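You operate a simulated robot arm through the tools that you are given. There is no shell and no other tool. Be economical: measure what you need, move in short steps, check, and stop when the job is done.

You run a simulated robot arm. Do the job below in one go: nothing can be reset, and whatever is moved stays where it is left.

JOB
Press the wet felt pack and lay it on the purple mat.
Fine: at the hand press: tin cup under the spout first, tray in, pump to the green line, let it drain, green button once, tray out; spill nothing; other packs stay.

Only the result counts: the job must be done as asked and must still hold three seconds after the hand-in. Knocking over, shifting, dropping, spilling or breaking anything else fails it.

ROBOT AND FRAMES
A 7-joint arm with a two-finger parallel gripper, fixed in place. Base frame: the origin is at the foot of the arm, x ahead of it, y to its left, z up; the work surface is at about z = 0. Units: m, degrees, N and s.
With the tool pointing down near the work surface it reaches from about 0.24 to 0.62 m from the base axis. Its first joint turns from -66.0 to 66.0 degrees. Payload 2.6 kg.
The tool frame sits at the grasp point between the pads (the TCP): z along the fingers, y along the line on which they close. The tips reach 0.03 m beyond it. The gripper opens to 0.094 m. The fingers are 0.028 m wide and 0.01 m thick; the gripper's body (0.05 by 0.096 m) begins 0.055 m behind the TCP.
Orientation is that of the tool frame in the base frame, as [roll, pitch, yaw] about the fixed x, y, z axes, in that order (R = Rz(yaw) Ry(pitch) Rx(roll)). With the fingers straight down and closing along the base's y, the tool's x points along the base's -x, its y along +y and its z along -z.

CONTROLS
- The arm moves only by the tool arm_command. Its argument "plan" is a list of rows, each a list of 7 numbers: the opening, from 0 (shut) to 1 (fully open), then the shift along the tool's x, y, z in cm, then the turn, a rotation vector about the tool's x, y, z in degrees. In form: [[grip, x, y, z, ax, ay, az], ...]. A call has 1 to 20 rows; each row shifts and turns the commanded pose from where the row before left it, along the tool's axes as they then stand. A row lasts 0.2 s, in which the tool goes at most 0.05 m and 8.6 degrees; a call with a longer step from one row to the next is refused whole, and so is a gripper value outside its range. A pose out of reach is approached as far as the arm can. The call stops where the force on the tool passes 90 N (or 10 N more than at its start, if that is more) or the arm is blocked; 0.2 s more then pass. Each finger travels about 0.072 m/s and halts on what it meets, pressing with about 22 N; the grip force reading is that of the motor and also rises with nothing between the fingers. The clock runs only during rows and for 0.2 s after the last one: add rows that do not move to give the fingers time. The reply holds the time, the measured pose of the TCP, the force on the tool along the base axes, the opening and the grip force, in the units named above and with some noise, with the torque about the TCP (base axes, N m) and any sound that the robot's microphone picked up.
- Cameras (640 x 400 px; columns grow to the right, rows downward): "scene" is fixed at [0.0444, 0.4362, 0.572]; the picture's right is [-0.70, -0.71, 0.00], its down [-0.36, 0.35, -0.87] and it looks along [0.62, -0.61, -0.50] (base axes); focal length 294 px, centre (320, 200). "wrist" rides on the gripper at [0.076, 0.014, -0.103] in the tool frame; the picture's right is [-0.18, 0.98, 0.00], its down [-0.75, -0.14, -0.64] and it looks along [-0.63, -0.12, 0.77] (tool axes); focal length 243 px, centre (320, 200). There is no depth. A picture from a camera that has moved, and an enlarged one, comes with that camera's place and axes in the base frame and with its lens.
- get_image(camera): a new picture of that camera. The clock stands still meanwhile.
- inspect(camera, box): a new picture of the part [left, top, right, bottom] of that camera's present view, enlarged. The clock stands still meanwhile.
- job_done(): hands the job in; it is judged then, once.

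Go step by step. Nothing tells you positions but the pictures and the camera data: compare them with the known pose of the tool, close in by small moves and look again before you grip or let go. The budget is 120 turns and 64 pictures, counting those below and the enlarged ones. Unless the task says otherwise, let go and move clear before handing in, and close with one line.

The tools are called after "Request:" by a JSON object that holds its "op" and its "data". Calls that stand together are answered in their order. arm_command: Moves the arm, as the interface text tells. Its arguments: {"type":"object","properties":{"plan":{"type":"array","items":{"type":"array","items":{"type":"number"}}}},"required":["plan"]} The other tools are called the same way: get_image (camera) takes a picture; inspect (camera, box) takes an enlarged picture of a part of a camera's view; job_done () hands the job in.

At the start:

```text
t: 0.0
position: [0.2924, -0.0335, 0.4345]
tool_rot: [-180.0, 0.2, -179.9]
force: [-0.4, -0.3, -0.2]
ft_torque: [0.0, -0.01, 0.03]
finger_gap: 0.0939
grasp_force: 0.1
```

scene: 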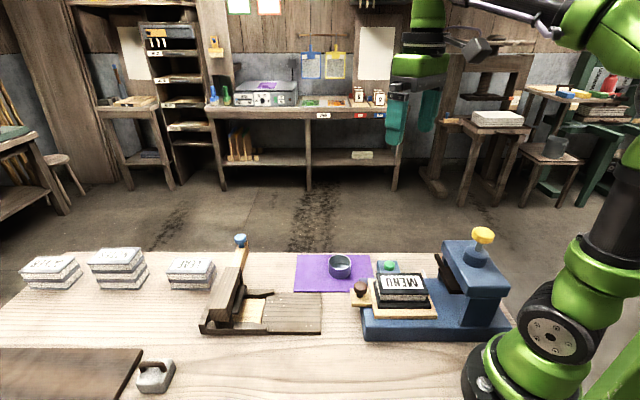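
wrist: 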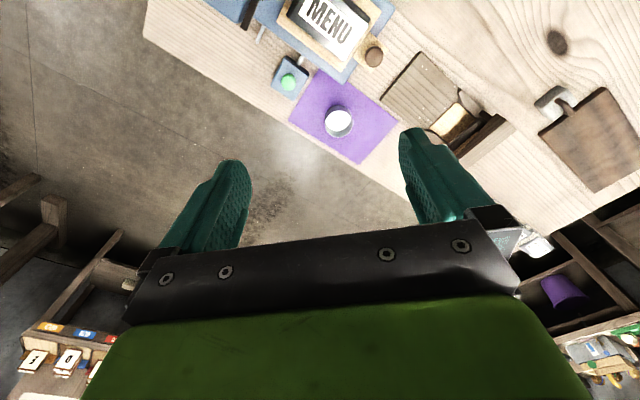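

I see a bench with a blue hand press carrying a tray with a pack labelled MENU, a tin cup on the purple mat, and other packs at the far left. I'll look closer at the press and the rest.

Request:
{"op": "inspect", "data": {"camera": "scene", "box": [290, 210, 530, 360]}}

Request:
{"op": "inspect", "data": {"camera": "scene", "box": [0, 220, 340, 400]}}

Request:
{"op": "inspect", "data": {"camera": "wrist", "box": [220, 0, 440, 140]}}

```text
2.67 times, centred on (410, 285) of scene
camera zoom: at [0.0444, 0.4362, 0.572], right [-0.7, -0.71, 0.0], down [-0.36, 0.35, -0.87], along [0.62, -0.61, -0.5], focal length 785 px, centre (80, -27)
```

zoom: 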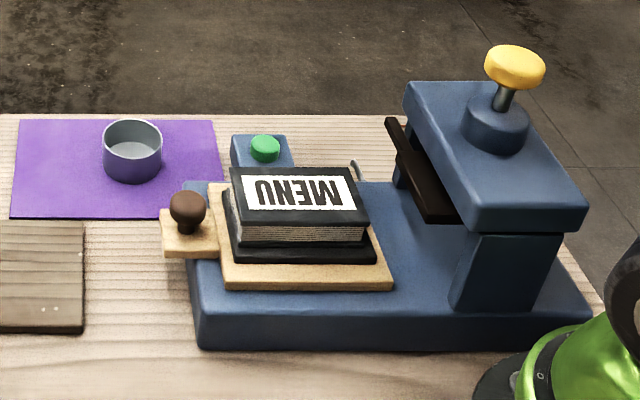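

```text
1.88 times, centred on (170, 310) of scene
camera zoom: at [0.0444, 0.4362, 0.572], right [-0.7, -0.71, 0.0], down [-0.36, 0.35, -0.87], along [0.62, -0.61, -0.5], focal length 554 px, centre (602, -7)
```

zoom: 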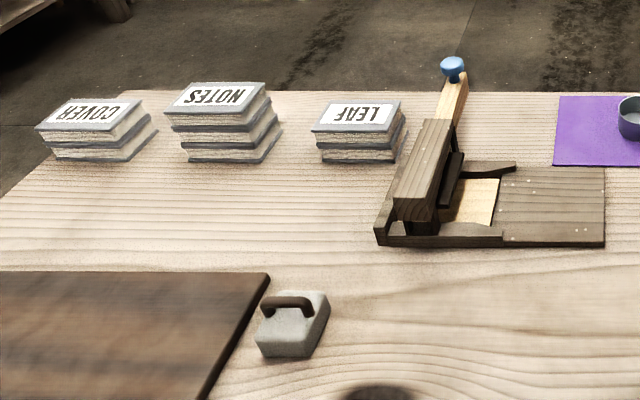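

```text
2.86 times, centred on (330, 70) of wrist
camera zoom: at [0.2173, -0.0188, 0.5367], right [0.18, 0.98, 0.0], down [0.75, -0.14, 0.64], along [0.63, -0.12, -0.77], focal length 693 px, centre (291, 571)
```

zoom: 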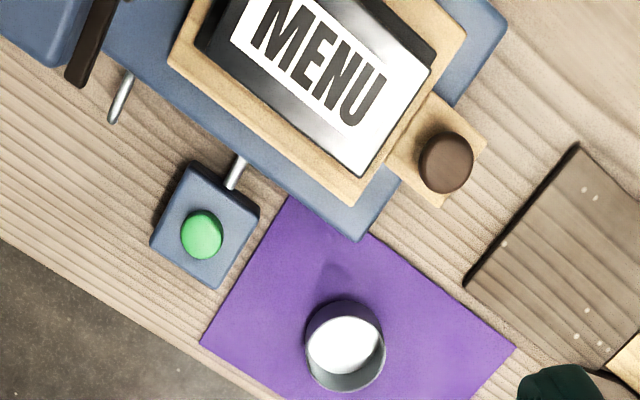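

The press is at about (0.05..0.35, -0.2..0.1), turned roughly 45-50°, with the cup near (0.43,-0.02). I'll turn the wrist so its camera looks at the press head, spout and gauge.

Request:
{"op": "arm_command", "data": {"plan": [[1, 0, 0, 0, 0, 0, 8], [1, 0, 0, 0, 0, 0, 8], [1, 0, 0, 0, 0, 0, 8], [1, 0, 0, 0, 0, 0, 8], [1, 0, 0, 0, 0, 0, 8], [1, 0, 0, 0, 0, 0, 8], [1, 0, 0, 0, 0, 0, 8], [1, 0, 0, 0, 0, 0, 8]]}}

Request:
{"op": "get_image", "data": {"camera": "wrist"}}

```text
t: 1.8
position: [0.293, -0.0338, 0.4352]
tool_rot: [180.0, 0.0, 115.8]
force: [-0.7, 0.6, 0.7]
ft_torque: [0.0, -0.01, 0.0]
finger_gap: 0.0938
grasp_force: 0.0
```

```text
58 pictures are left
camera wrist: at [0.2724, 0.0419, 0.537], right [0.96, 0.26, 0.0], down [0.2, -0.74, 0.64], along [0.17, -0.62, -0.77], focal length 243 px, centre (320, 200)
```

wrist: 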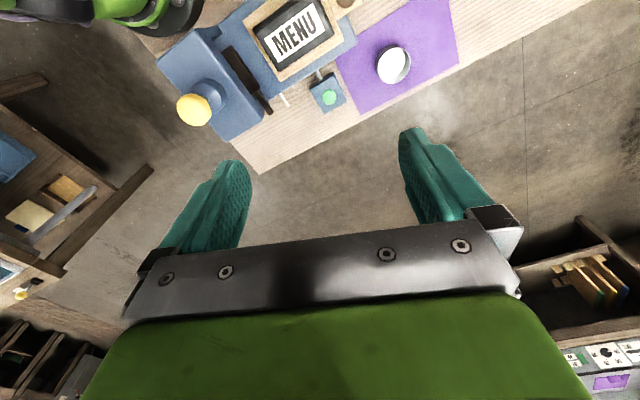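

The whole press is in view from above now. I'll zoom in.

Request:
{"op": "inspect", "data": {"camera": "wrist", "box": [140, 0, 460, 170]}}

Request:
{"op": "inspect", "data": {"camera": "scene", "box": [410, 215, 520, 300]}}

```text
2.00 times, centred on (300, 85) of wrist
camera zoom: at [0.2724, 0.0419, 0.537], right [0.96, 0.26, 0.0], down [0.2, -0.74, 0.64], along [0.17, -0.62, -0.77], focal length 485 px, centre (360, 430)
```

zoom: 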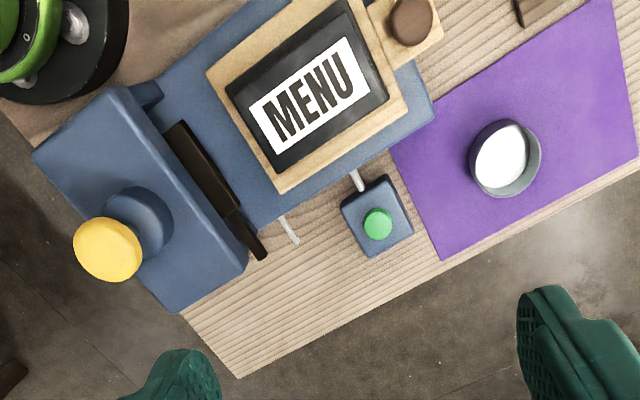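

```text
4.71 times, centred on (465, 258) of scene
camera zoom: at [0.0444, 0.4362, 0.572], right [-0.7, -0.71, 0.0], down [-0.36, 0.35, -0.87], along [0.62, -0.61, -0.5], focal length 1385 px, centre (-362, -71)
```

zoom: 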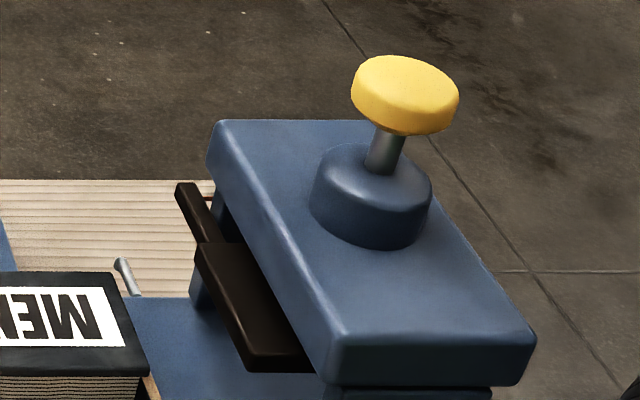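

I place the spout tip near (0.255,-0.134,0.05) and the button near (0.33,-0.10). The gauge isn't readable yet, so I'll look from in front of the press at a lower angle.

Request:
{"op": "arm_command", "data": {"plan": [[1, 0, 0, 0, 0, 0, 8], [1, 0, 0, 0, 0, 0, 8], [1, 0, 0, 0, 0, 0, 8], [1, 0, 0, 0, 0, 0, 8], [1, 0, 0, 0, 0, 0, 8], [1, 0, 0, 0, 0, 0, 8], [1, 0, 0, 0, 0, 0, 8], [1, 0, 0, 0, 0, 0, 8], [1, 0, 0, 0, 0, 0, 8], [1, -1, 2, 3, 0, -6, 0], [1, -1, 2, 3, 0, -6, 0], [1, -1, 2, 3, 0, -6, 0], [1, 0, 0, 3, 0, -6, 0], [1, 0, 0, 3, 0, -6, 0]]}}

Request:
{"op": "get_image", "data": {"camera": "wrist"}}

```text
t: 4.8
position: [0.2942, -0.1203, 0.2922]
tool_rot: [179.9, 30.1, 43.9]
force: [0.1, 0.6, -1.4]
ft_torque: [0.04, 0.03, 0.01]
finger_gap: 0.0939
grasp_force: 0.1
```

```text
55 pictures are left
camera wrist: at [0.387, -0.0474, 0.3427], right [0.57, -0.82, 0.09], down [-0.34, -0.13, 0.93], along [-0.75, -0.56, -0.35], focal length 243 px, centre (320, 200)
```

wrist: 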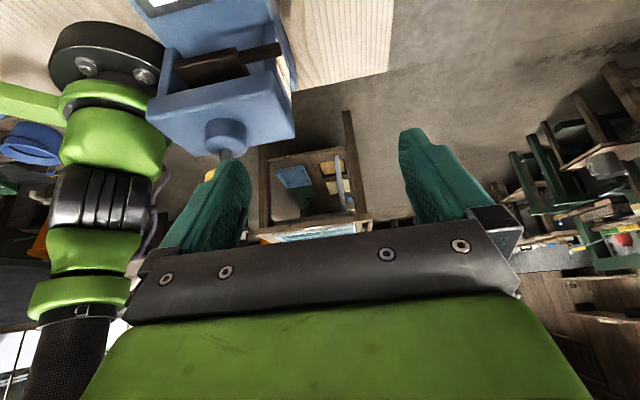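

Request:
{"op": "inspect", "data": {"camera": "wrist", "box": [150, 0, 330, 150]}}

```text
2.67 times, centred on (240, 75) of wrist
camera zoom: at [0.387, -0.0474, 0.3427], right [0.57, -0.82, 0.09], down [-0.34, -0.13, 0.93], along [-0.75, -0.56, -0.35], focal length 647 px, centre (533, 533)
```

zoom: 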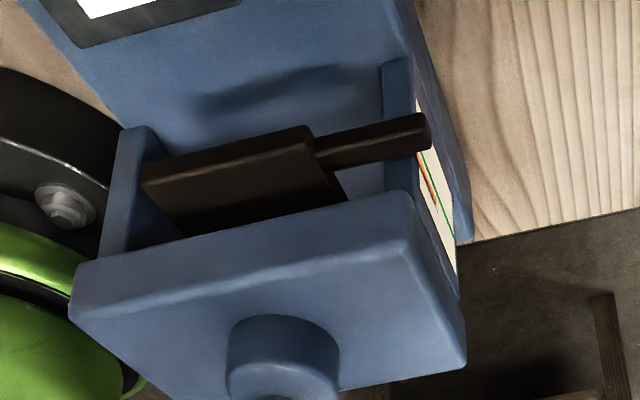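

The gauge is a white scale with green and orange lines on the outer side of the press column, and the platen's arm is the pointer. I'll swing around to view it from outside, which also tests the wrist range for the cup placement.

Request:
{"op": "arm_command", "data": {"plan": [[1, 0, 0, 0, 0, 7.5, 0], [1, 0, 0, 0, 0, 7.5, 0], [1, 0, 0, 0, 0, 7.5, 0], [1, 0, 0, 0, 0, 7.5, 0], [1, 0, 0, 0, 0, 0, 8.2], [1, 0, 0, 0, 0, 0, 8.2], [1, 0, 0, 0, 0, 0, 8.2], [1, 0, 0, 0, 0, 0, 8.2], [1, 0, 0, 0, 0, 0, 8.2], [1, 0, 0, 0, 0, 0, 8.2], [1, 0, 0, 0, 0, 0, 8.2], [1, 0, 0, 0, 0, 0, 8.2], [1, 0, 0, 0, 0, 0, 8.2], [1, 0, 0, 0, 0, 0, 8.2], [1, 0, 0, 0, 0, 0, 8]]}}

Request:
{"op": "get_image", "data": {"camera": "wrist"}}

```text
t: 8.0
position: [0.2913, -0.1195, 0.2929]
tool_rot: [-179.8, -0.3, -43.4]
force: [0.1, 0.5, 0.3]
ft_torque: [-0.03, -0.02, 0.04]
finger_gap: 0.0938
grasp_force: 0.1
```

```text
53 pictures are left
camera wrist: at [0.3364, -0.1812, 0.3966], right [-0.81, -0.59, 0.0], down [-0.45, 0.62, 0.64], along [-0.37, 0.52, -0.77], focal length 243 px, centre (320, 200)
```

wrist: 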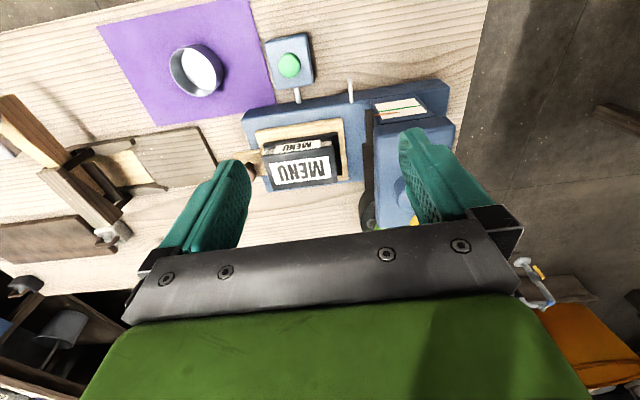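

This orientation works and shows the gauge, spout, button and cup. I'll zoom in on both parts.

Request:
{"op": "inspect", "data": {"camera": "wrist", "box": [330, 70, 460, 150]}}

Request:
{"op": "inspect", "data": {"camera": "wrist", "box": [90, 0, 410, 200]}}

```text
4.92 times, centred on (395, 110) of wrist
camera zoom: at [0.3364, -0.1812, 0.3966], right [-0.81, -0.59, 0.0], down [-0.45, 0.62, 0.64], along [-0.37, 0.52, -0.77], focal length 1194 px, centre (-49, 643)
```

zoom: 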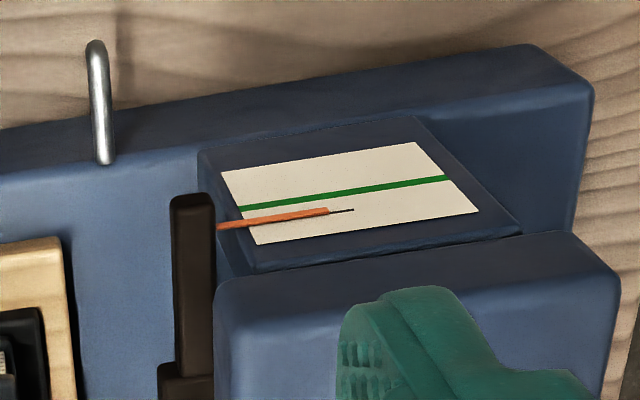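

```text
2.00 times, centred on (250, 100) of wrist
camera zoom: at [0.3364, -0.1812, 0.3966], right [-0.81, -0.59, 0.0], down [-0.45, 0.62, 0.64], along [-0.37, 0.52, -0.77], focal length 485 px, centre (460, 400)
```

zoom: 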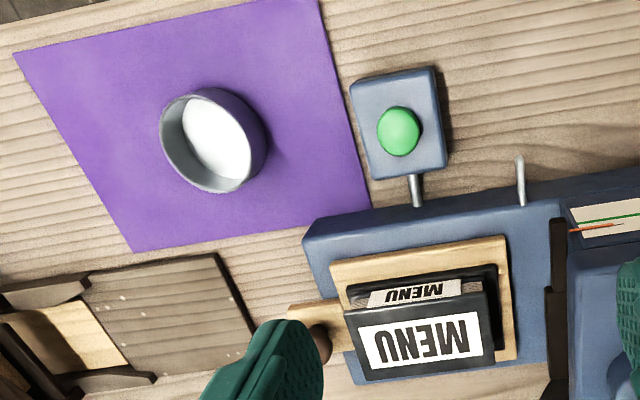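

Pointer sits above the green line, as expected before pumping. Cup is at about (0.430,-0.019); I'll go above it with fingers closing parallel to the press edge.

Request:
{"op": "arm_command", "data": {"plan": [[1, 0.5, -3.4, 0, 0, 0, 2.5], [1, 0.5, -3.4, 0, 0, 0, 0], [1, 0.5, -3.4, 0, 0, 0, 0], [1, 0.5, -3.4, 0, 0, 0, 0], [1, 0.44, -3.35, 0, 0, 0, 0], [1, 0, 0, 4.5, 0, 0, 0], [1, 0, 0, 4.5, 0, 0, 0], [1, 0, 0, 4, 0, 0, 0], [1, 0, 0, 3, 0, 0, 0], [1, 0, 0, 0, 0, 0, 0]]}}

Request:
{"op": "get_image", "data": {"camera": "wrist"}}

Request:
{"op": "get_image", "data": {"camera": "scene"}}

```text
t: 10.2
position: [0.4007, -0.0236, 0.1293]
tool_rot: [-176.5, 4.1, -45.3]
force: [0.1, 0.3, 0.5]
ft_torque: [0.02, -0.01, -0.05]
finger_gap: 0.0938
grasp_force: 0.0
out of reach, approached as far as the arm can: row 1, 2
```

```text
50 pictures are left
camera wrist: at [0.4449, -0.0965, 0.2245], right [-0.83, -0.56, -0.04], down [-0.42, 0.57, 0.7], along [-0.37, 0.6, -0.71], focal length 243 px, centre (320, 200)
```

wrist: 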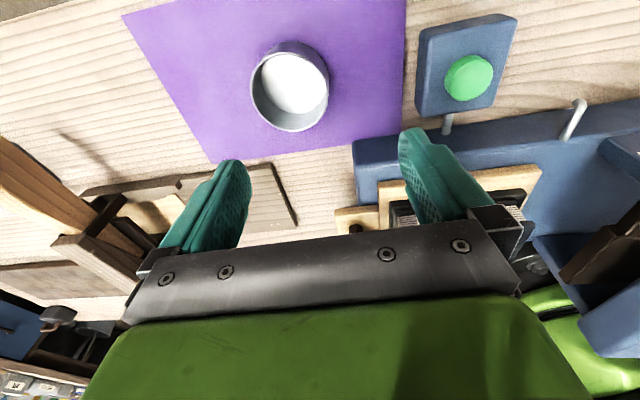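

```text
49 pictures are left
```

scene: 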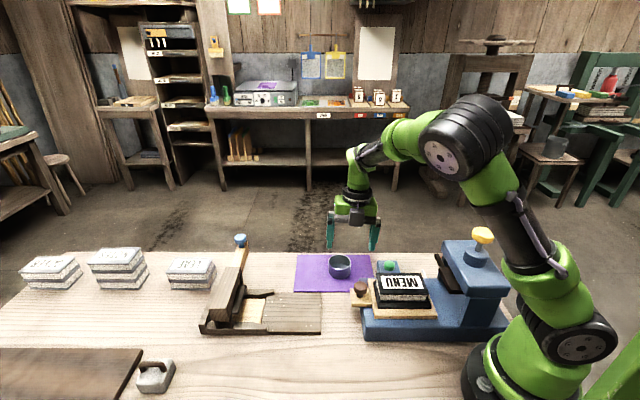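

The wrist is at its turning limit here; the cup is round, so I'll grasp it with the hand turned less and turn it back during transport.

Request:
{"op": "arm_command", "data": {"plan": [[1, 0, 0, 0, 0, 0, -8], [1, 0, 0, 0, 0, 0, -8], [1, 0, 0, 0, 0, 0, -8], [1, 0, 0, 0, 0, 0, -6], [1, 0, 0, 0, 0, 0, 0]]}}

Request:
{"op": "get_image", "data": {"camera": "wrist"}}

```text
t: 11.4
position: [0.4012, -0.0245, 0.1294]
tool_rot: [-175.0, 1.9, -15.2]
force: [-1.3, 0.7, 0.7]
ft_torque: [-0.02, -0.01, 0.02]
finger_gap: 0.094
grasp_force: 0.0
```

```text
48 pictures are left
camera wrist: at [0.4716, -0.0668, 0.2279], right [-0.44, -0.9, -0.08], down [-0.68, 0.27, 0.68], along [-0.58, 0.35, -0.73], focal length 243 px, centre (320, 200)
```

wrist: 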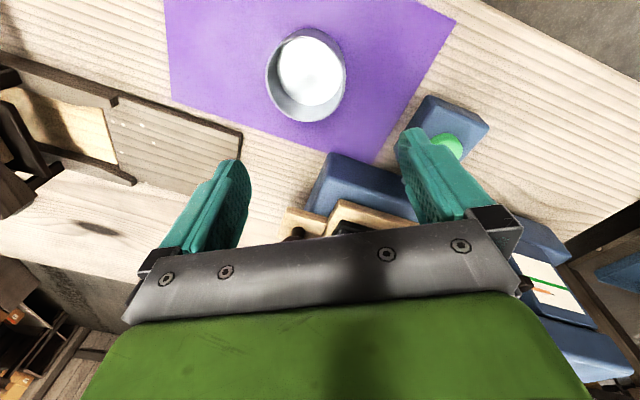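

Request:
{"op": "arm_command", "data": {"plan": [[1, 0, 0, 0, -5, 1.9, 0], [1, 2.8, -1.1, 0, 0, 0, 0], [1, 0, 0, 2.5, 0, 0, 0], [1, 0, 0, 2.5, 0, 0, 0], [1, 0, 0, 0, 0, 0, 0]]}}

Request:
{"op": "get_image", "data": {"camera": "wrist"}}

Request:
{"op": "inspect", "data": {"camera": "scene", "box": [290, 200, 450, 310]}}

```text
t: 12.6
position: [0.4313, -0.0204, 0.0796]
tool_rot: [179.9, 0.0, -15.3]
force: [0.2, 0.4, 0.1]
ft_torque: [0.0, -0.04, 0.01]
finger_gap: 0.094
grasp_force: 0.1
```

```text
47 pictures are left
camera wrist: at [0.5006, -0.054, 0.1816], right [-0.44, -0.9, 0.0], down [-0.69, 0.34, 0.64], along [-0.58, 0.28, -0.77], focal length 243 px, centre (320, 200)
```

wrist: 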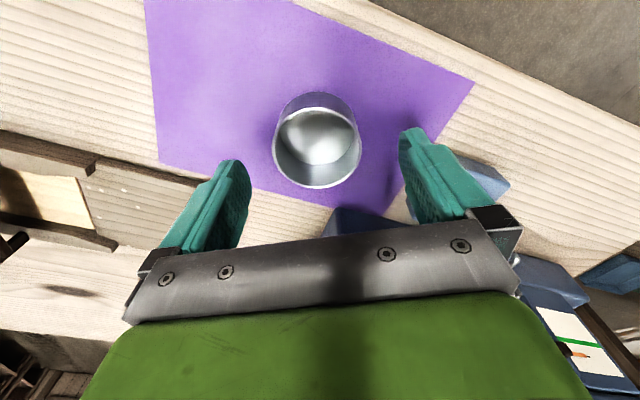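

```text
3.64 times, centred on (370, 255) of scene
camera zoom: at [0.0444, 0.4362, 0.572], right [-0.7, -0.71, 0.0], down [-0.36, 0.35, -0.87], along [0.62, -0.61, -0.5], focal length 1070 px, centre (138, 0)
```

zoom: 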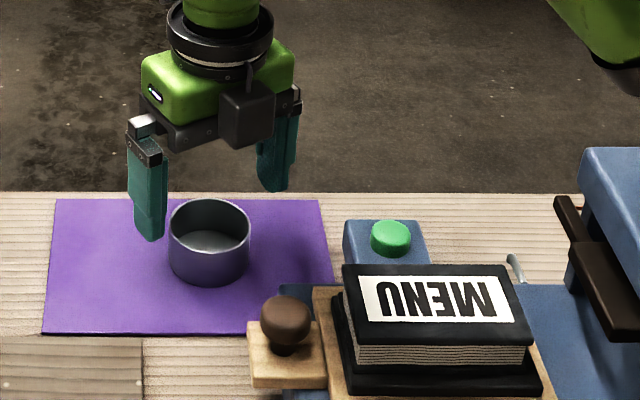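

The cup is empty, about 58 mm wide and 39 mm high, centred near (0.434,-0.021). To keep clear of the press and button when placing it, I'll pinch its outer wall (one finger inside), with the hand at yaw 44°.

Request:
{"op": "arm_command", "data": {"plan": [[1, 0, 0, -3, 0, 0, 0], [0.8, 0, 0, 0, 0, 0, -8], [0.6, 0, 0, 0, 0, 0, -8], [0.42, 0, 0, 0, 0, 0, -8], [0.42, 0, 0, 0, 0, 0, -8], [0.42, 0, 0, 0, 0, 0, -8], [0.42, 0, 0, 0, 0, 0, -8], [0.42, 0, 0, 0, 0, 0, -8], [0.42, 0.1, 3, 0, 0, 0, -3.3], [0.42, 0, 0, 3, 0, 0, 0], [0.42, 0, 0, 0, 0, 0, 0]]}}

Request:
{"op": "get_image", "data": {"camera": "wrist"}}

Request:
{"op": "inspect", "data": {"camera": "scene", "box": [290, 200, 450, 310]}}

```text
t: 15.0
position: [0.4516, -0.0413, 0.0804]
tool_rot: [-179.8, 0.1, 43.9]
force: [0.2, 0.0, -1.2]
ft_torque: [0.01, 0.05, -0.03]
finger_gap: 0.0395
grasp_force: 0.1
```

```text
45 pictures are left
camera wrist: at [0.5165, 0.0019, 0.1823], right [0.55, -0.84, 0.0], down [-0.64, -0.42, 0.64], along [-0.54, -0.35, -0.77], focal length 243 px, centre (320, 200)
```

wrist: 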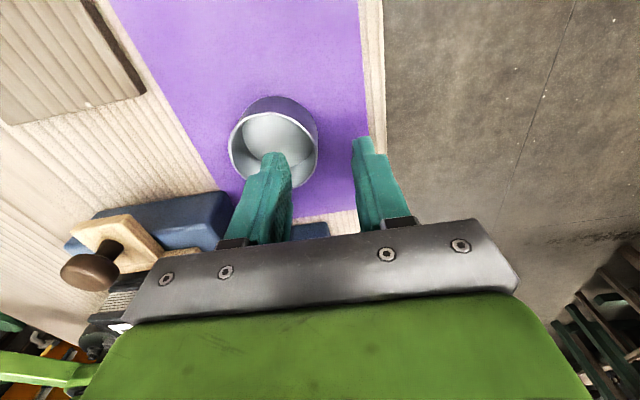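

```text
3.64 times, centred on (370, 255) of scene
camera zoom: at [0.0444, 0.4362, 0.572], right [-0.7, -0.71, 0.0], down [-0.36, 0.35, -0.87], along [0.62, -0.61, -0.5], focal length 1070 px, centre (138, 0)
```

zoom: 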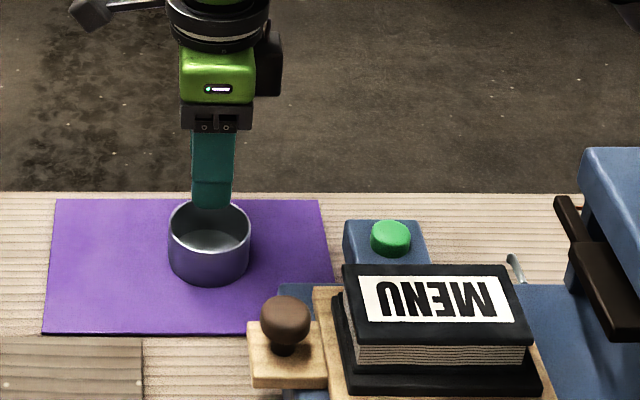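

Request:
{"op": "arm_command", "data": {"plan": [[0.42, 0.3, 0, 0, 0, 0, 0], [0.42, 0, 0, 1, 0, 0, 0], [0.42, 0, 0, 1, 0, 0, 0], [0.42, 0, 0, 0, 0, 0, 0]]}}

Request:
{"op": "get_image", "data": {"camera": "wrist"}}

```text
t: 16.0
position: [0.4549, -0.0405, 0.0611]
tool_rot: [179.9, 0.0, 43.9]
force: [0.6, -0.1, -0.5]
ft_torque: [0.0, 0.0, -0.02]
finger_gap: 0.0396
grasp_force: 0.0
```

```text
43 pictures are left
camera wrist: at [0.5187, 0.0026, 0.1629], right [0.55, -0.84, 0.0], down [-0.64, -0.42, 0.64], along [-0.54, -0.35, -0.77], focal length 243 px, centre (320, 200)
```

wrist: 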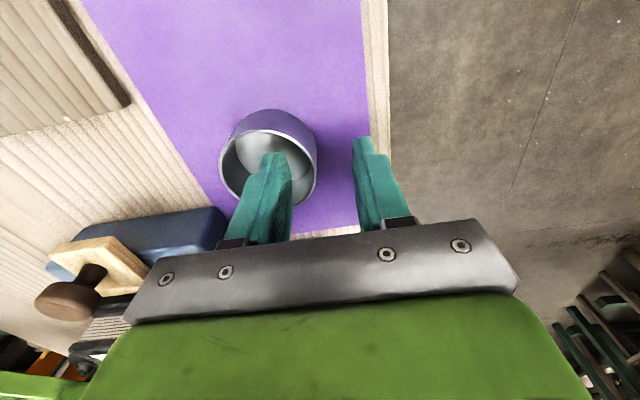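

Request:
{"op": "arm_command", "data": {"plan": [[0.42, 0, 0, 1.2, 0, 0, 0], [0.42, 0, 0, 1.1, 0, 0, 0], [0.42, 0, 0, 0, 0, 0, 0], [0.2, 0, 0, 0, 0, 0, 0], [0, 0, 0, 0, 0, 0, 0], [0, 0, 0, 0, 0, 0, 0], [0, 0, 0, 0, 0, 0, 0]]}}

Request:
{"op": "get_image", "data": {"camera": "wrist"}}

```text
t: 17.6
position: [0.4542, -0.0398, 0.0369]
tool_rot: [179.9, -0.1, 43.9]
force: [-0.6, 9.4, 13.0]
ft_torque: [0.26, -0.05, 0.05]
finger_gap: 0.0093
grasp_force: 22.4
```

```text
42 pictures are left
camera wrist: at [0.5186, 0.0023, 0.1403], right [0.55, -0.84, 0.0], down [-0.64, -0.42, 0.64], along [-0.54, -0.35, -0.77], focal length 243 px, centre (320, 200)
```

wrist: 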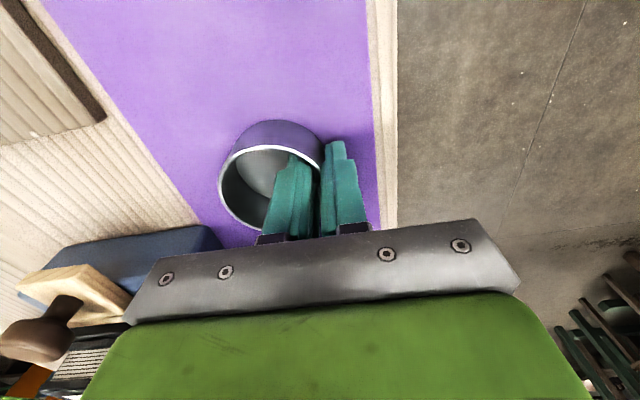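

Request:
{"op": "arm_command", "data": {"plan": [[0, 0, 0, -1.5, 0, 0, 0], [0, 0, 0, -3, 0, 0, 0], [0, 0, 0, -3, 0, 0, 0], [0, 0, 0, 0, 0, 0, 0]]}}

Request:
{"op": "inspect", "data": {"camera": "scene", "box": [290, 180, 450, 290]}}

Request:
{"op": "get_image", "data": {"camera": "wrist"}}

```text
t: 18.6
position: [0.4525, -0.0435, 0.11]
tool_rot: [179.9, 0.0, 43.8]
force: [0.5, -0.7, -0.7]
ft_torque: [-0.02, -0.05, -0.01]
finger_gap: 0.0093
grasp_force: 21.5
```

```text
3.64 times, centred on (370, 235) of scene
camera zoom: at [0.0444, 0.4362, 0.572], right [-0.7, -0.71, 0.0], down [-0.36, 0.35, -0.87], along [0.62, -0.61, -0.5], focal length 1070 px, centre (138, 73)
```

zoom: 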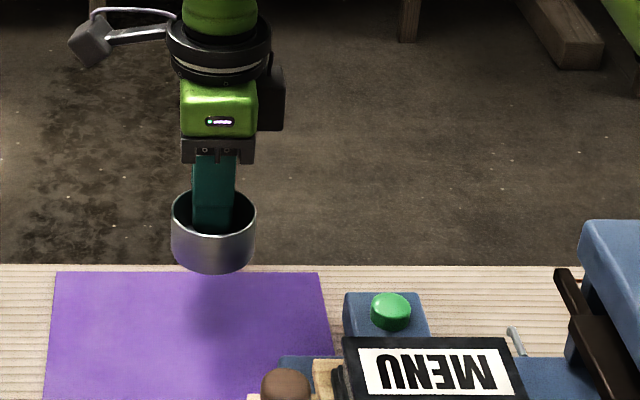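

```text
40 pictures are left
camera wrist: at [0.5173, 0.0011, 0.2127], right [0.55, -0.84, 0.0], down [-0.64, -0.42, 0.64], along [-0.54, -0.35, -0.77], focal length 243 px, centre (320, 200)
```

wrist: 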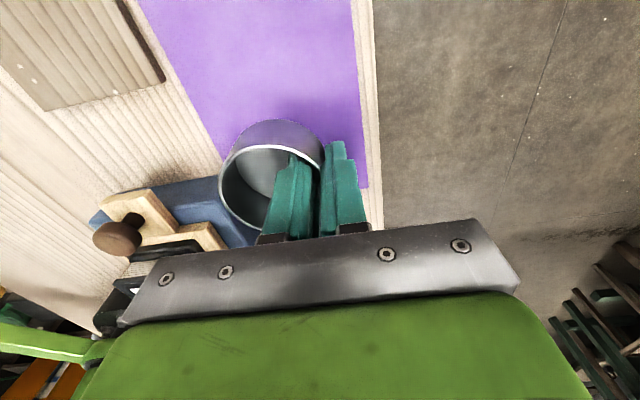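

The cup is held level. I'll carry it outboard of the spout, then lower, then slide it in under the spout.

Request:
{"op": "arm_command", "data": {"plan": [[0, -4, 0.2, 0, 0, 0, 0], [0, -4, 0.2, 0, 0, 0, 0], [0, -4, 0.2, 0, 0, 0, 0], [0, -4, 0.2, 0, 0, 0, 0], [0, -4, 0.2, 0, 0, 0, 0], [0, 0, 0, 3, 0, 0, 0], [0, 0, 0, 0, 0, 0, 0]]}}

Request:
{"op": "get_image", "data": {"camera": "wrist"}}

Request:
{"op": "get_image", "data": {"camera": "scene"}}

```text
t: 20.2
position: [0.3158, -0.1867, 0.0805]
tool_rot: [179.9, 0.0, 43.8]
force: [0.1, -0.2, 0.8]
ft_torque: [0.04, 0.0, -0.02]
finger_gap: 0.0093
grasp_force: 21.8
```

```text
39 pictures are left
camera wrist: at [0.3804, -0.1432, 0.1818], right [0.55, -0.84, 0.0], down [-0.64, -0.42, 0.64], along [-0.54, -0.35, -0.77], focal length 243 px, centre (320, 200)
```

wrist: 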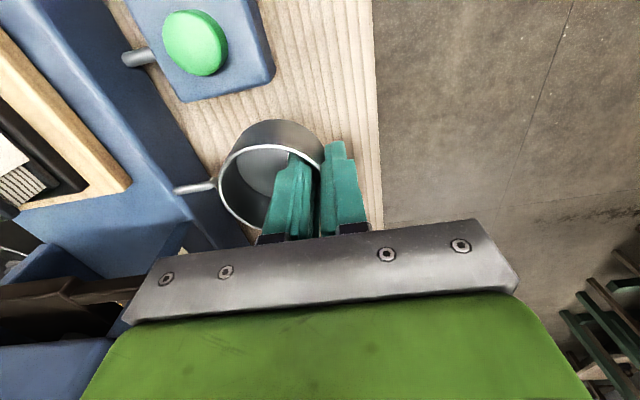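

```text
38 pictures are left
```

scene: 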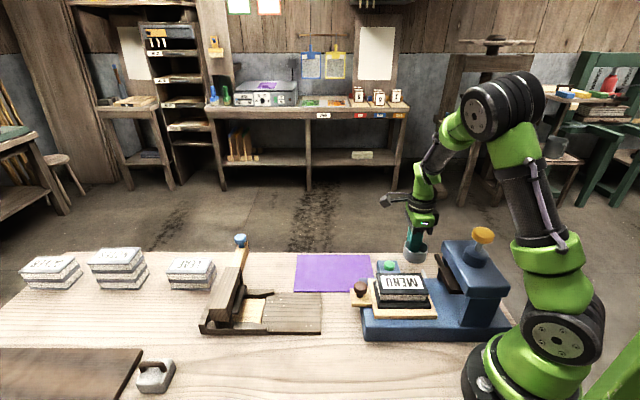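

Request:
{"op": "arm_command", "data": {"plan": [[0, -0.4, 0, 2, 0, 0, 0], [0, 0, 0, 1.9, 0, 0, 0], [0, 0, -1.5, 0, 0, 0, 0], [0, 0, 0, 0, 0, 0, 0]]}}

Request:
{"op": "get_image", "data": {"camera": "wrist"}}

Request:
{"op": "inspect", "data": {"camera": "scene", "box": [360, 200, 480, 290]}}

```text
t: 21.2
position: [0.3022, -0.1766, 0.0424]
tool_rot: [180.0, 0.0, 43.8]
force: [-1.0, 0.1, 0.0]
ft_torque: [-0.02, -0.01, 0.01]
finger_gap: 0.0092
grasp_force: 22.3
```

```text
37 pictures are left
camera wrist: at [0.367, -0.134, 0.1451], right [0.55, -0.84, 0.0], down [-0.64, -0.42, 0.64], along [-0.54, -0.35, -0.77], focal length 243 px, centre (320, 200)
```

wrist: 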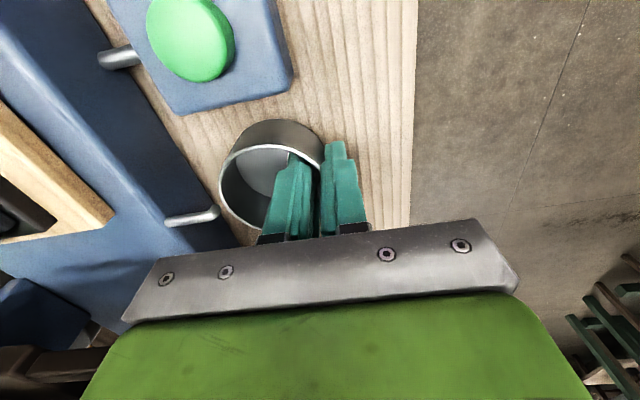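

```text
4.44 times, centred on (420, 245) of scene
camera zoom: at [0.0444, 0.4362, 0.572], right [-0.7, -0.71, 0.0], down [-0.36, 0.35, -0.87], along [0.62, -0.61, -0.5], focal length 1308 px, centre (-124, 0)
```

zoom: 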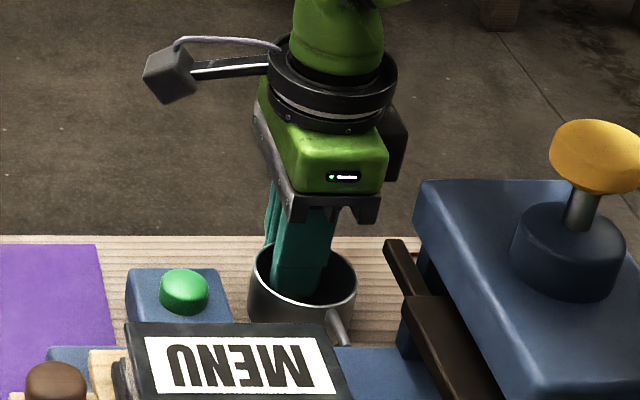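

Request:
{"op": "arm_command", "data": {"plan": [[0, 0, 0, 0.4, 0, 0, 0], [0, 0, -0.7, 0, 0, 0, 0], [0, 0, -0.6, 0, 0, 0, 0], [0, 0, 0, 0, 0, 0, 0]]}}

Request:
{"op": "inspect", "data": {"camera": "wrist", "box": [100, 90, 380, 265]}}

Request:
{"op": "inspect", "data": {"camera": "scene", "box": [380, 225, 460, 285]}}

```text
t: 22.2
position: [0.295, -0.1689, 0.0394]
tool_rot: [-180.0, 0.0, 43.8]
force: [0.1, 0.3, -1.0]
ft_torque: [-0.03, -0.02, -0.03]
finger_gap: 0.0092
grasp_force: 22.0
```

```text
2.29 times, centred on (240, 178) of wrist
camera zoom: at [0.3588, -0.1247, 0.1411], right [0.55, -0.84, 0.0], down [-0.64, -0.42, 0.64], along [-0.54, -0.35, -0.77], focal length 555 px, centre (503, 251)
```

zoom: 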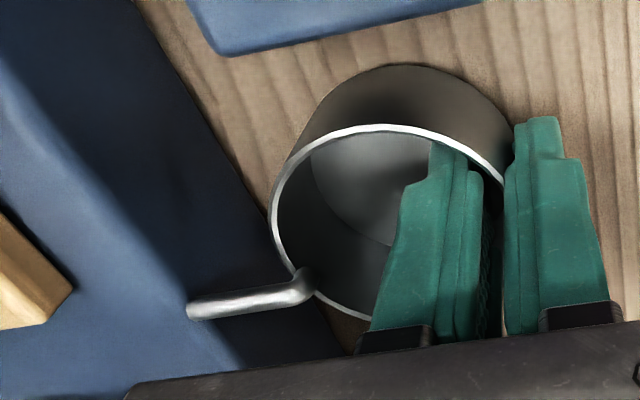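

```text
6.67 times, centred on (420, 255) of scene
camera zoom: at [0.0444, 0.4362, 0.572], right [-0.7, -0.71, 0.0], down [-0.36, 0.35, -0.87], along [0.62, -0.61, -0.5], focal length 1963 px, centre (-347, -167)
```

zoom: 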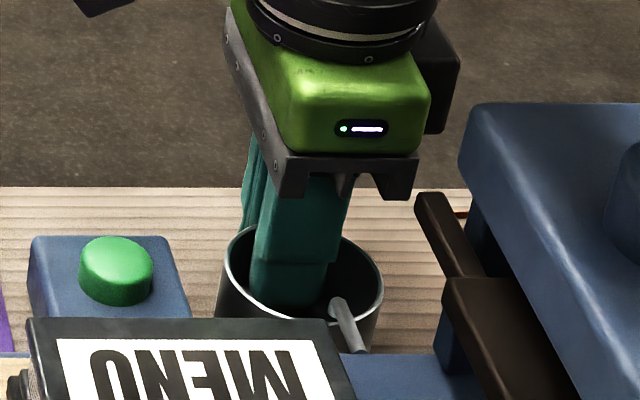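

Request:
{"op": "arm_command", "data": {"plan": [[0, -0.3, -0.6, 0, 0, 0, 0], [0, 0, -0.6, 0, 0, 0, 0], [0, 0, -0.4, 0, 0, 0, 0], [0, 0, 0, 0.1, 0, 0, 0], [0, 0, 0, 0, 0, 0, 0]]}}

Request:
{"op": "inspect", "data": {"camera": "wrist", "box": [100, 90, 380, 265]}}

Request:
{"op": "inspect", "data": {"camera": "scene", "box": [380, 225, 460, 285]}}

```text
t: 23.4
position: [0.2806, -0.1593, 0.038]
tool_rot: [179.9, 0.0, 43.9]
force: [-0.1, -0.1, -0.3]
ft_torque: [-0.02, -0.06, -0.04]
finger_gap: 0.0094
grasp_force: 22.1
```

```text
2.29 times, centred on (240, 178) of wrist
camera zoom: at [0.3456, -0.1159, 0.1395], right [0.55, -0.84, 0.0], down [-0.64, -0.42, 0.64], along [-0.54, -0.35, -0.77], focal length 555 px, centre (503, 251)
```

zoom: 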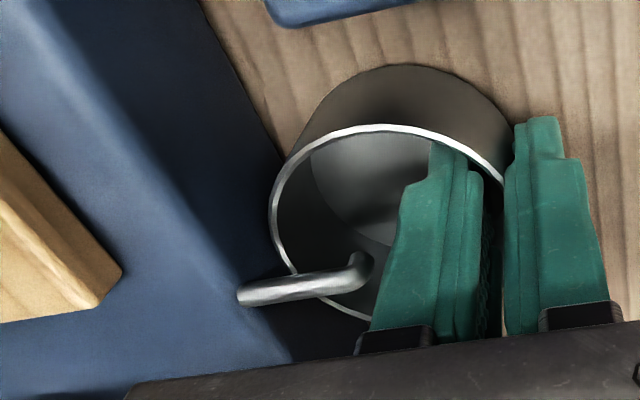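

```text
6.67 times, centred on (420, 255) of scene
camera zoom: at [0.0444, 0.4362, 0.572], right [-0.7, -0.71, 0.0], down [-0.36, 0.35, -0.87], along [0.62, -0.61, -0.5], focal length 1963 px, centre (-347, -167)
```

zoom: 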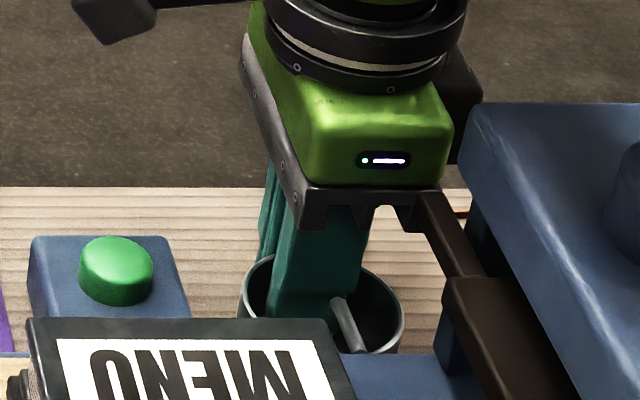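

The spout tip is well inside the cup. I'll set it down, open slightly and rise straight up.

Request:
{"op": "arm_command", "data": {"plan": [[0, 0, 0, 0.12, 0, 0, 0], [0.2, 0, 0, 0, 0, 0, 0], [0.2, 0, 0, 0, 0, 0, 0], [0.2, 0, 0, 0, 0, 0, 0]]}}

Request:
{"op": "inspect", "data": {"camera": "wrist", "box": [100, 90, 380, 265]}}

```text
t: 24.4
position: [0.2814, -0.1588, 0.0356]
tool_rot: [-180.0, 0.0, 43.9]
force: [1.4, -0.3, 0.8]
ft_torque: [0.0, 0.01, -0.01]
finger_gap: 0.0189
grasp_force: 0.1
```

```text
2.29 times, centred on (240, 178) of wrist
camera zoom: at [0.3454, -0.1162, 0.1385], right [0.55, -0.84, 0.0], down [-0.64, -0.42, 0.64], along [-0.54, -0.35, -0.77], focal length 555 px, centre (503, 251)
```

zoom: 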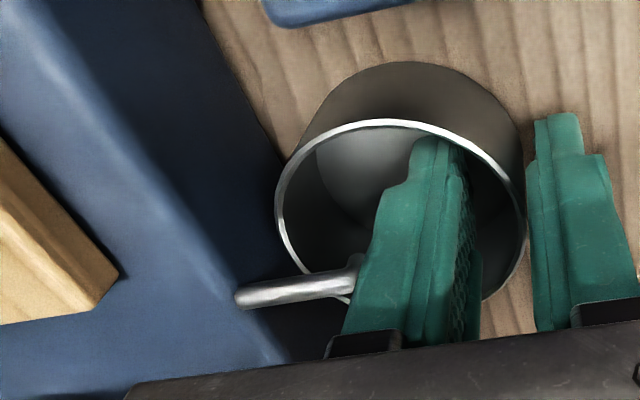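

Request:
{"op": "arm_command", "data": {"plan": [[0.2, 0, 0, -1.5, 0, 0, 0], [0.2, 0, 0, -2.5, 0, 0, 0], [0.2, 0, 0.5, -4, 0, 0, 0], [0.2, 0, 0.5, -4, 0, 0, 0], [0.2, 0, 0, 0, 0, 0, 0]]}}

Request:
{"op": "get_image", "data": {"camera": "wrist"}}

```text
t: 25.6
position: [0.2866, -0.1664, 0.1566]
tool_rot: [179.9, 0.1, 44.0]
force: [-0.4, -0.3, -0.5]
ft_torque: [0.0, 0.0, 0.0]
finger_gap: 0.0189
grasp_force: 0.1
```

```text
30 pictures are left
camera wrist: at [0.352, -0.124, 0.2582], right [0.55, -0.84, 0.0], down [-0.64, -0.42, 0.64], along [-0.54, -0.35, -0.77], focal length 243 px, centre (320, 200)
```

wrist: 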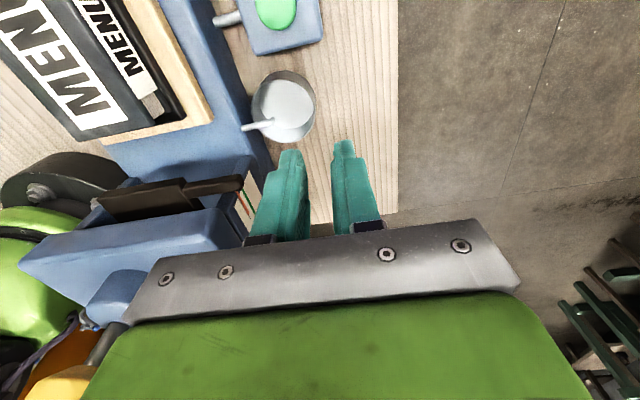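

The cup is in place. Next I'll go over the tray's brown knob (about (0.308,0.053), top ≈0.085), with a tilt to help reach when pushing in.

Request:
{"op": "arm_command", "data": {"plan": [[0.4, 0, 0, -3, 0, 0, 0], [0.6, 2, 0, -3, 0, 0, 0], [0.6, 3, -3.6, 0, 0, 0, 0], [0.6, 3, -3.6, 0, 0, 0, 0], [0.6, 3, -3.6, 0, 0, 0, 0], [0.6, 3, -3.5, 0, 0, 0, 0], [0.6, 2.8, 0, 0, 0, 0, 0], [0.6, 0, 0, 3, 0, -7, 0], [0.6, 0, 0, 3, 0, -7, 0], [0.6, 0, 0, 1, 0, -6, 0], [0.6, 0, 0, 0, 0, 0, 0]]}}

Request:
{"op": "get_image", "data": {"camera": "wrist"}}

```text
t: 28.0
position: [0.3068, 0.0497, 0.1483]
tool_rot: [179.9, 20.1, 43.9]
force: [-0.2, -0.4, 0.1]
ft_torque: [0.0, -0.02, 0.01]
finger_gap: 0.0562
grasp_force: 0.0
```

```text
29 pictures are left
camera wrist: at [0.3923, 0.1138, 0.2182], right [0.56, -0.83, 0.06], down [-0.45, -0.24, 0.86], along [-0.7, -0.51, -0.5], focal length 243 px, centre (320, 200)
```

wrist: 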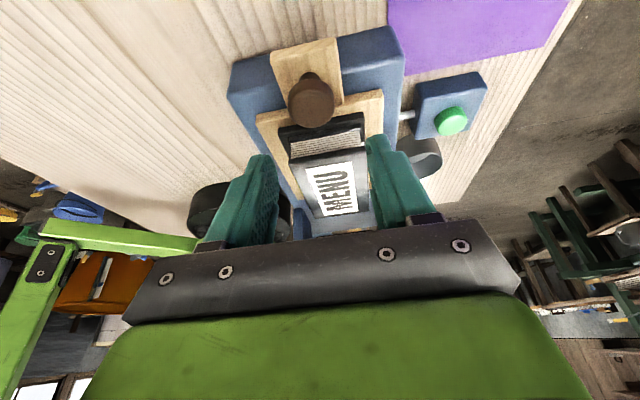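

Request:
{"op": "arm_command", "data": {"plan": [[0.6, 0.8, -0.15, 2.2, 0, 0, 0], [0.6, 0.8, 0, 2.2, 0, 0, 0], [0.6, 0.65, 0, 1.8, 0, 0, 0], [0.6, 0, 0, 0, 0, 0, 0]]}}

Request:
{"op": "get_image", "data": {"camera": "wrist"}}

Request:
{"op": "inspect", "data": {"camera": "scene", "box": [320, 220, 480, 330]}}

```text
t: 28.9
position: [0.3061, 0.0497, 0.0867]
tool_rot: [179.6, 19.6, 43.2]
force: [0.6, 1.0, 2.0]
ft_torque: [-0.06, 0.04, 0.05]
finger_gap: 0.0559
grasp_force: 0.0
stopped in row 4: the force on the tool passed its limit at 98 N (the readings are from after the stop); the commanded pose is now the measured one
```

```text
28 pictures are left
camera wrist: at [0.393, 0.1131, 0.1579], right [0.55, -0.83, 0.07], down [-0.46, -0.23, 0.86], along [-0.7, -0.5, -0.51], focal length 243 px, centre (320, 200)
```

wrist: 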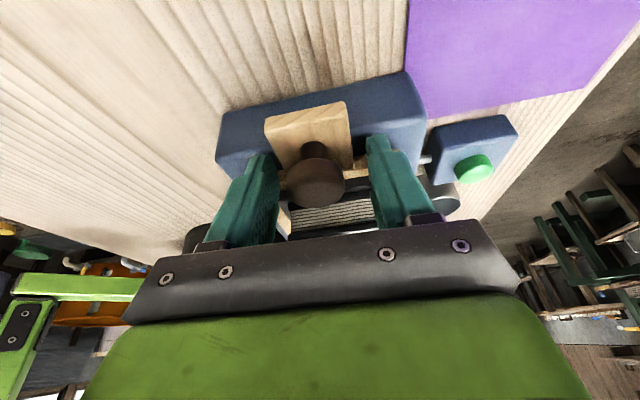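

```text
3.64 times, centred on (400, 275) of scene
camera zoom: at [0.0444, 0.4362, 0.572], right [-0.7, -0.71, 0.0], down [-0.36, 0.35, -0.87], along [0.62, -0.61, -0.5], focal length 1070 px, centre (29, -73)
```

zoom: 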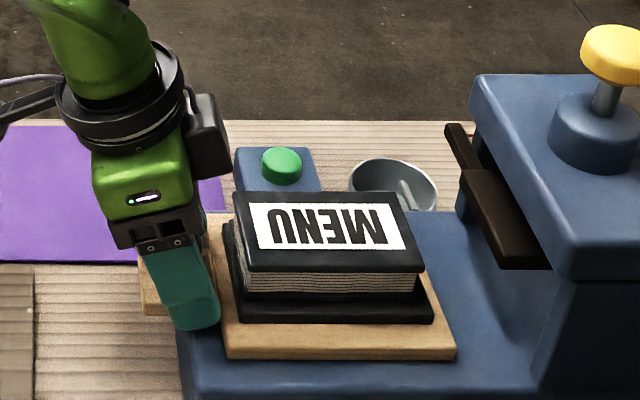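

The fingertips touched the tray surface (about z 0.058); nothing appears disturbed and the knob is between the pads. I'll rise a few mm and grip.

Request:
{"op": "arm_command", "data": {"plan": [[0.6, -0.15, 0, -0.4, 0, 0, 0], [0.4, 0, 0, 0, 0, 0, 0], [0.2, 0, 0, 0, 0, 0, 0], [0, 0, 0, 0, 0, 0, 0], [0, 0, 0, 0, 0, 0, 0]]}}

```text
t: 30.1
position: [0.3054, 0.0504, 0.0907]
tool_rot: [179.7, 19.8, 43.3]
force: [-14.5, 13.0, -1.5]
ft_torque: [0.16, 0.51, 0.44]
finger_gap: 0.0437
grasp_force: 45.0
```

Request:
{"op": "arm_command", "data": {"plan": [[0, 0, -0.25, 0, 0, 0, 0], [0, 0, -0.2, 0, 0, 0, 0], [0, 0, 0, 0, 0, 0, 0]]}}

Request:
{"op": "get_image", "data": {"camera": "wrist"}}

```text
t: 30.9
position: [0.3051, 0.051, 0.0918]
tool_rot: [179.1, 19.6, 43.2]
force: [4.6, -8.0, -15.8]
ft_torque: [-0.45, 0.13, 0.81]
finger_gap: 0.0439
grasp_force: 44.8
```

```text
26 pictures are left
camera wrist: at [0.3912, 0.1148, 0.162], right [0.55, -0.83, 0.08], down [-0.46, -0.23, 0.86], along [-0.7, -0.5, -0.51], focal length 243 px, centre (320, 200)
```

wrist: 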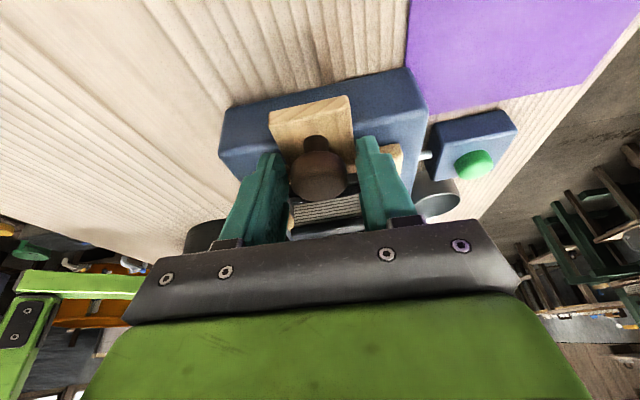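

The fingertips are pinching the tray's tongue instead of the knob. I'll open, rise 1 cm, and grip the knob only.

Request:
{"op": "arm_command", "data": {"plan": [[0.5, 0, 0, 0, 0, 0, 0], [0.6, 0, 0, 0, 0, 0, 0], [0.6, -0.25, 0, -0.8, 0, 0, 0], [0.3, 0, 0, 0, 0, 0, 0], [0, 0, 0, 0, 0, 0, 0], [0, 0, 0, 0, 0, 0, 0], [0, 0, 0, 0, 0, 0, 0]]}}

Request:
{"op": "inspect", "data": {"camera": "scene", "box": [320, 220, 480, 330]}}

```text
t: 32.5
position: [0.305, 0.0519, 0.1001]
tool_rot: [179.1, 19.6, 43.0]
force: [19.2, -20.9, -5.0]
ft_torque: [0.06, -0.42, -0.32]
finger_gap: 0.0292
grasp_force: 44.6
```

```text
3.64 times, centred on (400, 275) of scene
camera zoom: at [0.0445, 0.4362, 0.572], right [-0.7, -0.71, 0.0], down [-0.36, 0.35, -0.87], along [0.62, -0.61, -0.5], focal length 1070 px, centre (29, -73)
```

zoom: 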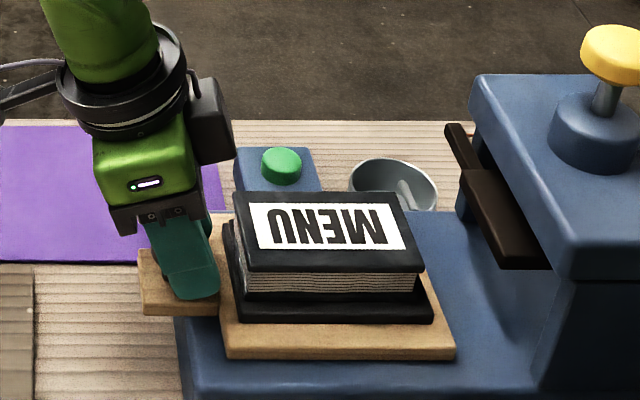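

Request:
{"op": "arm_command", "data": {"plan": [[0, 0, 0.4, 0, 0, 0, 0], [0, 0, 0, 0, 0, 0, 0], [0, -0.94, 0, 0.34, 0, 0, 0], [0, -0.94, 0, 0.34, 0, 0, 0], [0, -0.94, 0, 0.34, 0, 0, 0]]}}

```text
t: 33.8
position: [0.2843, 0.0294, 0.1002]
tool_rot: [179.5, 19.7, 43.1]
force: [6.1, -5.7, -12.4]
ft_torque: [-0.42, 0.24, 0.0]
finger_gap: 0.0295
grasp_force: 45.1
```

The tray slides with little resistance. I'll continue pushing in.

Request:
{"op": "arm_command", "data": {"plan": [[0, -0.94, 0, 0.34, 0, 0, 0], [0, -0.94, 0, 0.34, 0, 0, 0], [0, -0.94, 0, 0.34, 0, 0, 0], [0, -0.94, 0, 0.34, 0, 0, 0], [0, -0.94, 0, 0.34, 0, 0, 0], [0, 0, 0, 0, 0, 0, 0]]}}

Request:
{"op": "inspect", "data": {"camera": "scene", "box": [340, 220, 500, 330]}}

```text
t: 35.1
position: [0.2481, -0.0049, 0.1001]
tool_rot: [179.2, 19.6, 43.1]
force: [18.2, -19.0, -12.3]
ft_torque: [-0.68, 0.17, -0.18]
finger_gap: 0.0293
grasp_force: 45.0
```

```text
3.64 times, centred on (420, 275) of scene
camera zoom: at [0.0445, 0.4362, 0.572], right [-0.7, -0.71, 0.0], down [-0.36, 0.35, -0.87], along [0.62, -0.61, -0.5], focal length 1070 px, centre (-44, -73)
```

zoom: 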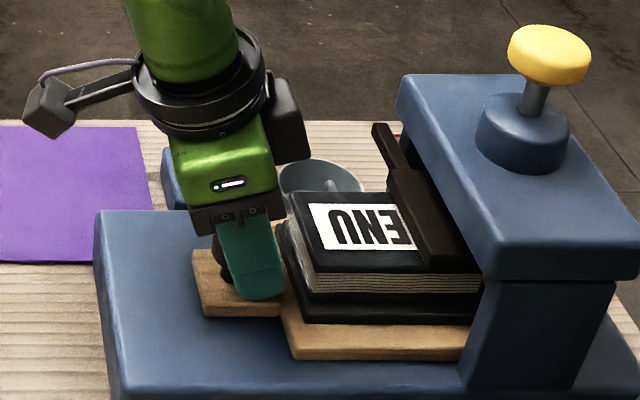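

Request:
{"op": "arm_command", "data": {"plan": [[0, -0.94, 0.3, 0.34, 0, 0, 0], [0, -0.94, 0, 0.34, 0, 0, 0], [0, -0.94, 0, 0.34, 0, 0, 0], [0, 0, 0, 0, 0, 0, 0]]}}

Request:
{"op": "inspect", "data": {"camera": "scene", "box": [340, 220, 500, 330]}}

```text
t: 36.1
position: [0.2282, -0.026, 0.0994]
tool_rot: [179.6, 19.6, 43.0]
force: [-4.6, 5.7, 32.3]
ft_torque: [0.65, -0.47, 0.11]
finger_gap: 0.0295
grasp_force: 44.4
```

```text
3.64 times, centred on (420, 275) of scene
camera zoom: at [0.0443, 0.4362, 0.572], right [-0.7, -0.71, 0.0], down [-0.36, 0.35, -0.87], along [0.62, -0.61, -0.5], focal length 1070 px, centre (-44, -73)
```

zoom: 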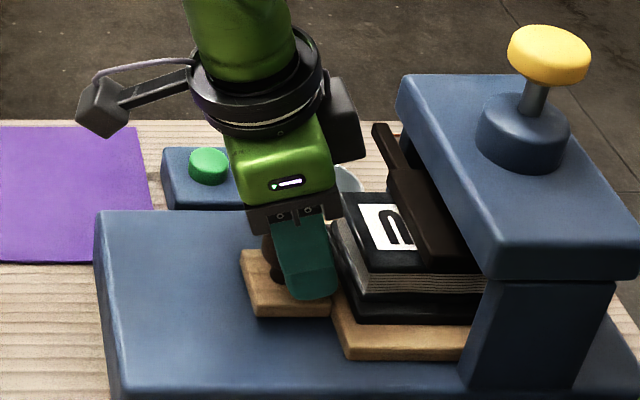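

Request:
{"op": "arm_command", "data": {"plan": [[0, -0.98, 0, 0.2, 0, 0, 0], [0, -0.94, 0, 0.34, 0, 0, 0], [0, 0, 0, 0, 0, 0, 0]]}}

```text
t: 37.0
position: [0.2136, -0.0401, 0.1004]
tool_rot: [179.7, 19.8, 43.1]
force: [-9.4, 9.5, 21.5]
ft_torque: [0.3, 0.05, 0.14]
finger_gap: 0.0295
grasp_force: 44.5
```

Request:
{"op": "arm_command", "data": {"plan": [[0, -0.95, -0.15, 0.3, 0, 0, 0], [0, -0.47, 0, 0.17, 0, 0, 0], [0, 0, 0, 0, 0, 0, 0]]}}

Request:
{"op": "inspect", "data": {"camera": "scene", "box": [360, 220, 520, 330]}}

```text
t: 37.8
position: [0.2029, -0.0511, 0.1014]
tool_rot: [179.4, 19.5, 43.0]
force: [7.6, 24.2, 20.2]
ft_torque: [0.64, -0.45, 0.11]
finger_gap: 0.0288
grasp_force: 44.9
```

```text
3.64 times, centred on (440, 275) of scene
camera zoom: at [0.0444, 0.4362, 0.572], right [-0.7, -0.71, 0.0], down [-0.36, 0.35, -0.87], along [0.62, -0.61, -0.5], focal length 1070 px, centre (-116, -73)
```

zoom: 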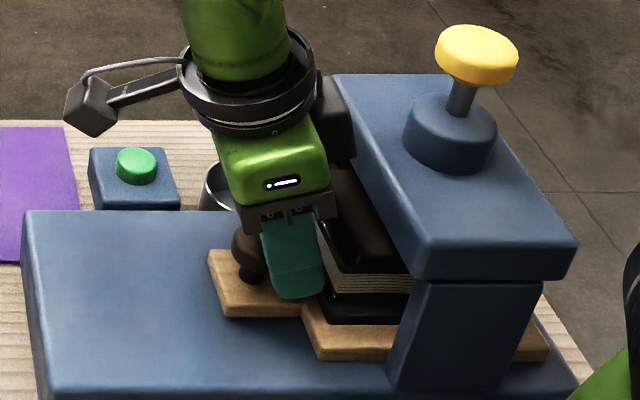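

Request:
{"op": "arm_command", "data": {"plan": [[0, -0.47, 0, 0.17, 0, 0, 0], [0, 0, 0, 0, 0, 0, 0]]}}

```text
t: 38.4
position: [0.1977, -0.0536, 0.1008]
tool_rot: [179.6, 19.9, 43.0]
force: [-0.4, -1.0, 0.3]
ft_torque: [-0.03, -0.02, -0.07]
finger_gap: 0.0001
grasp_force: 33.0
```

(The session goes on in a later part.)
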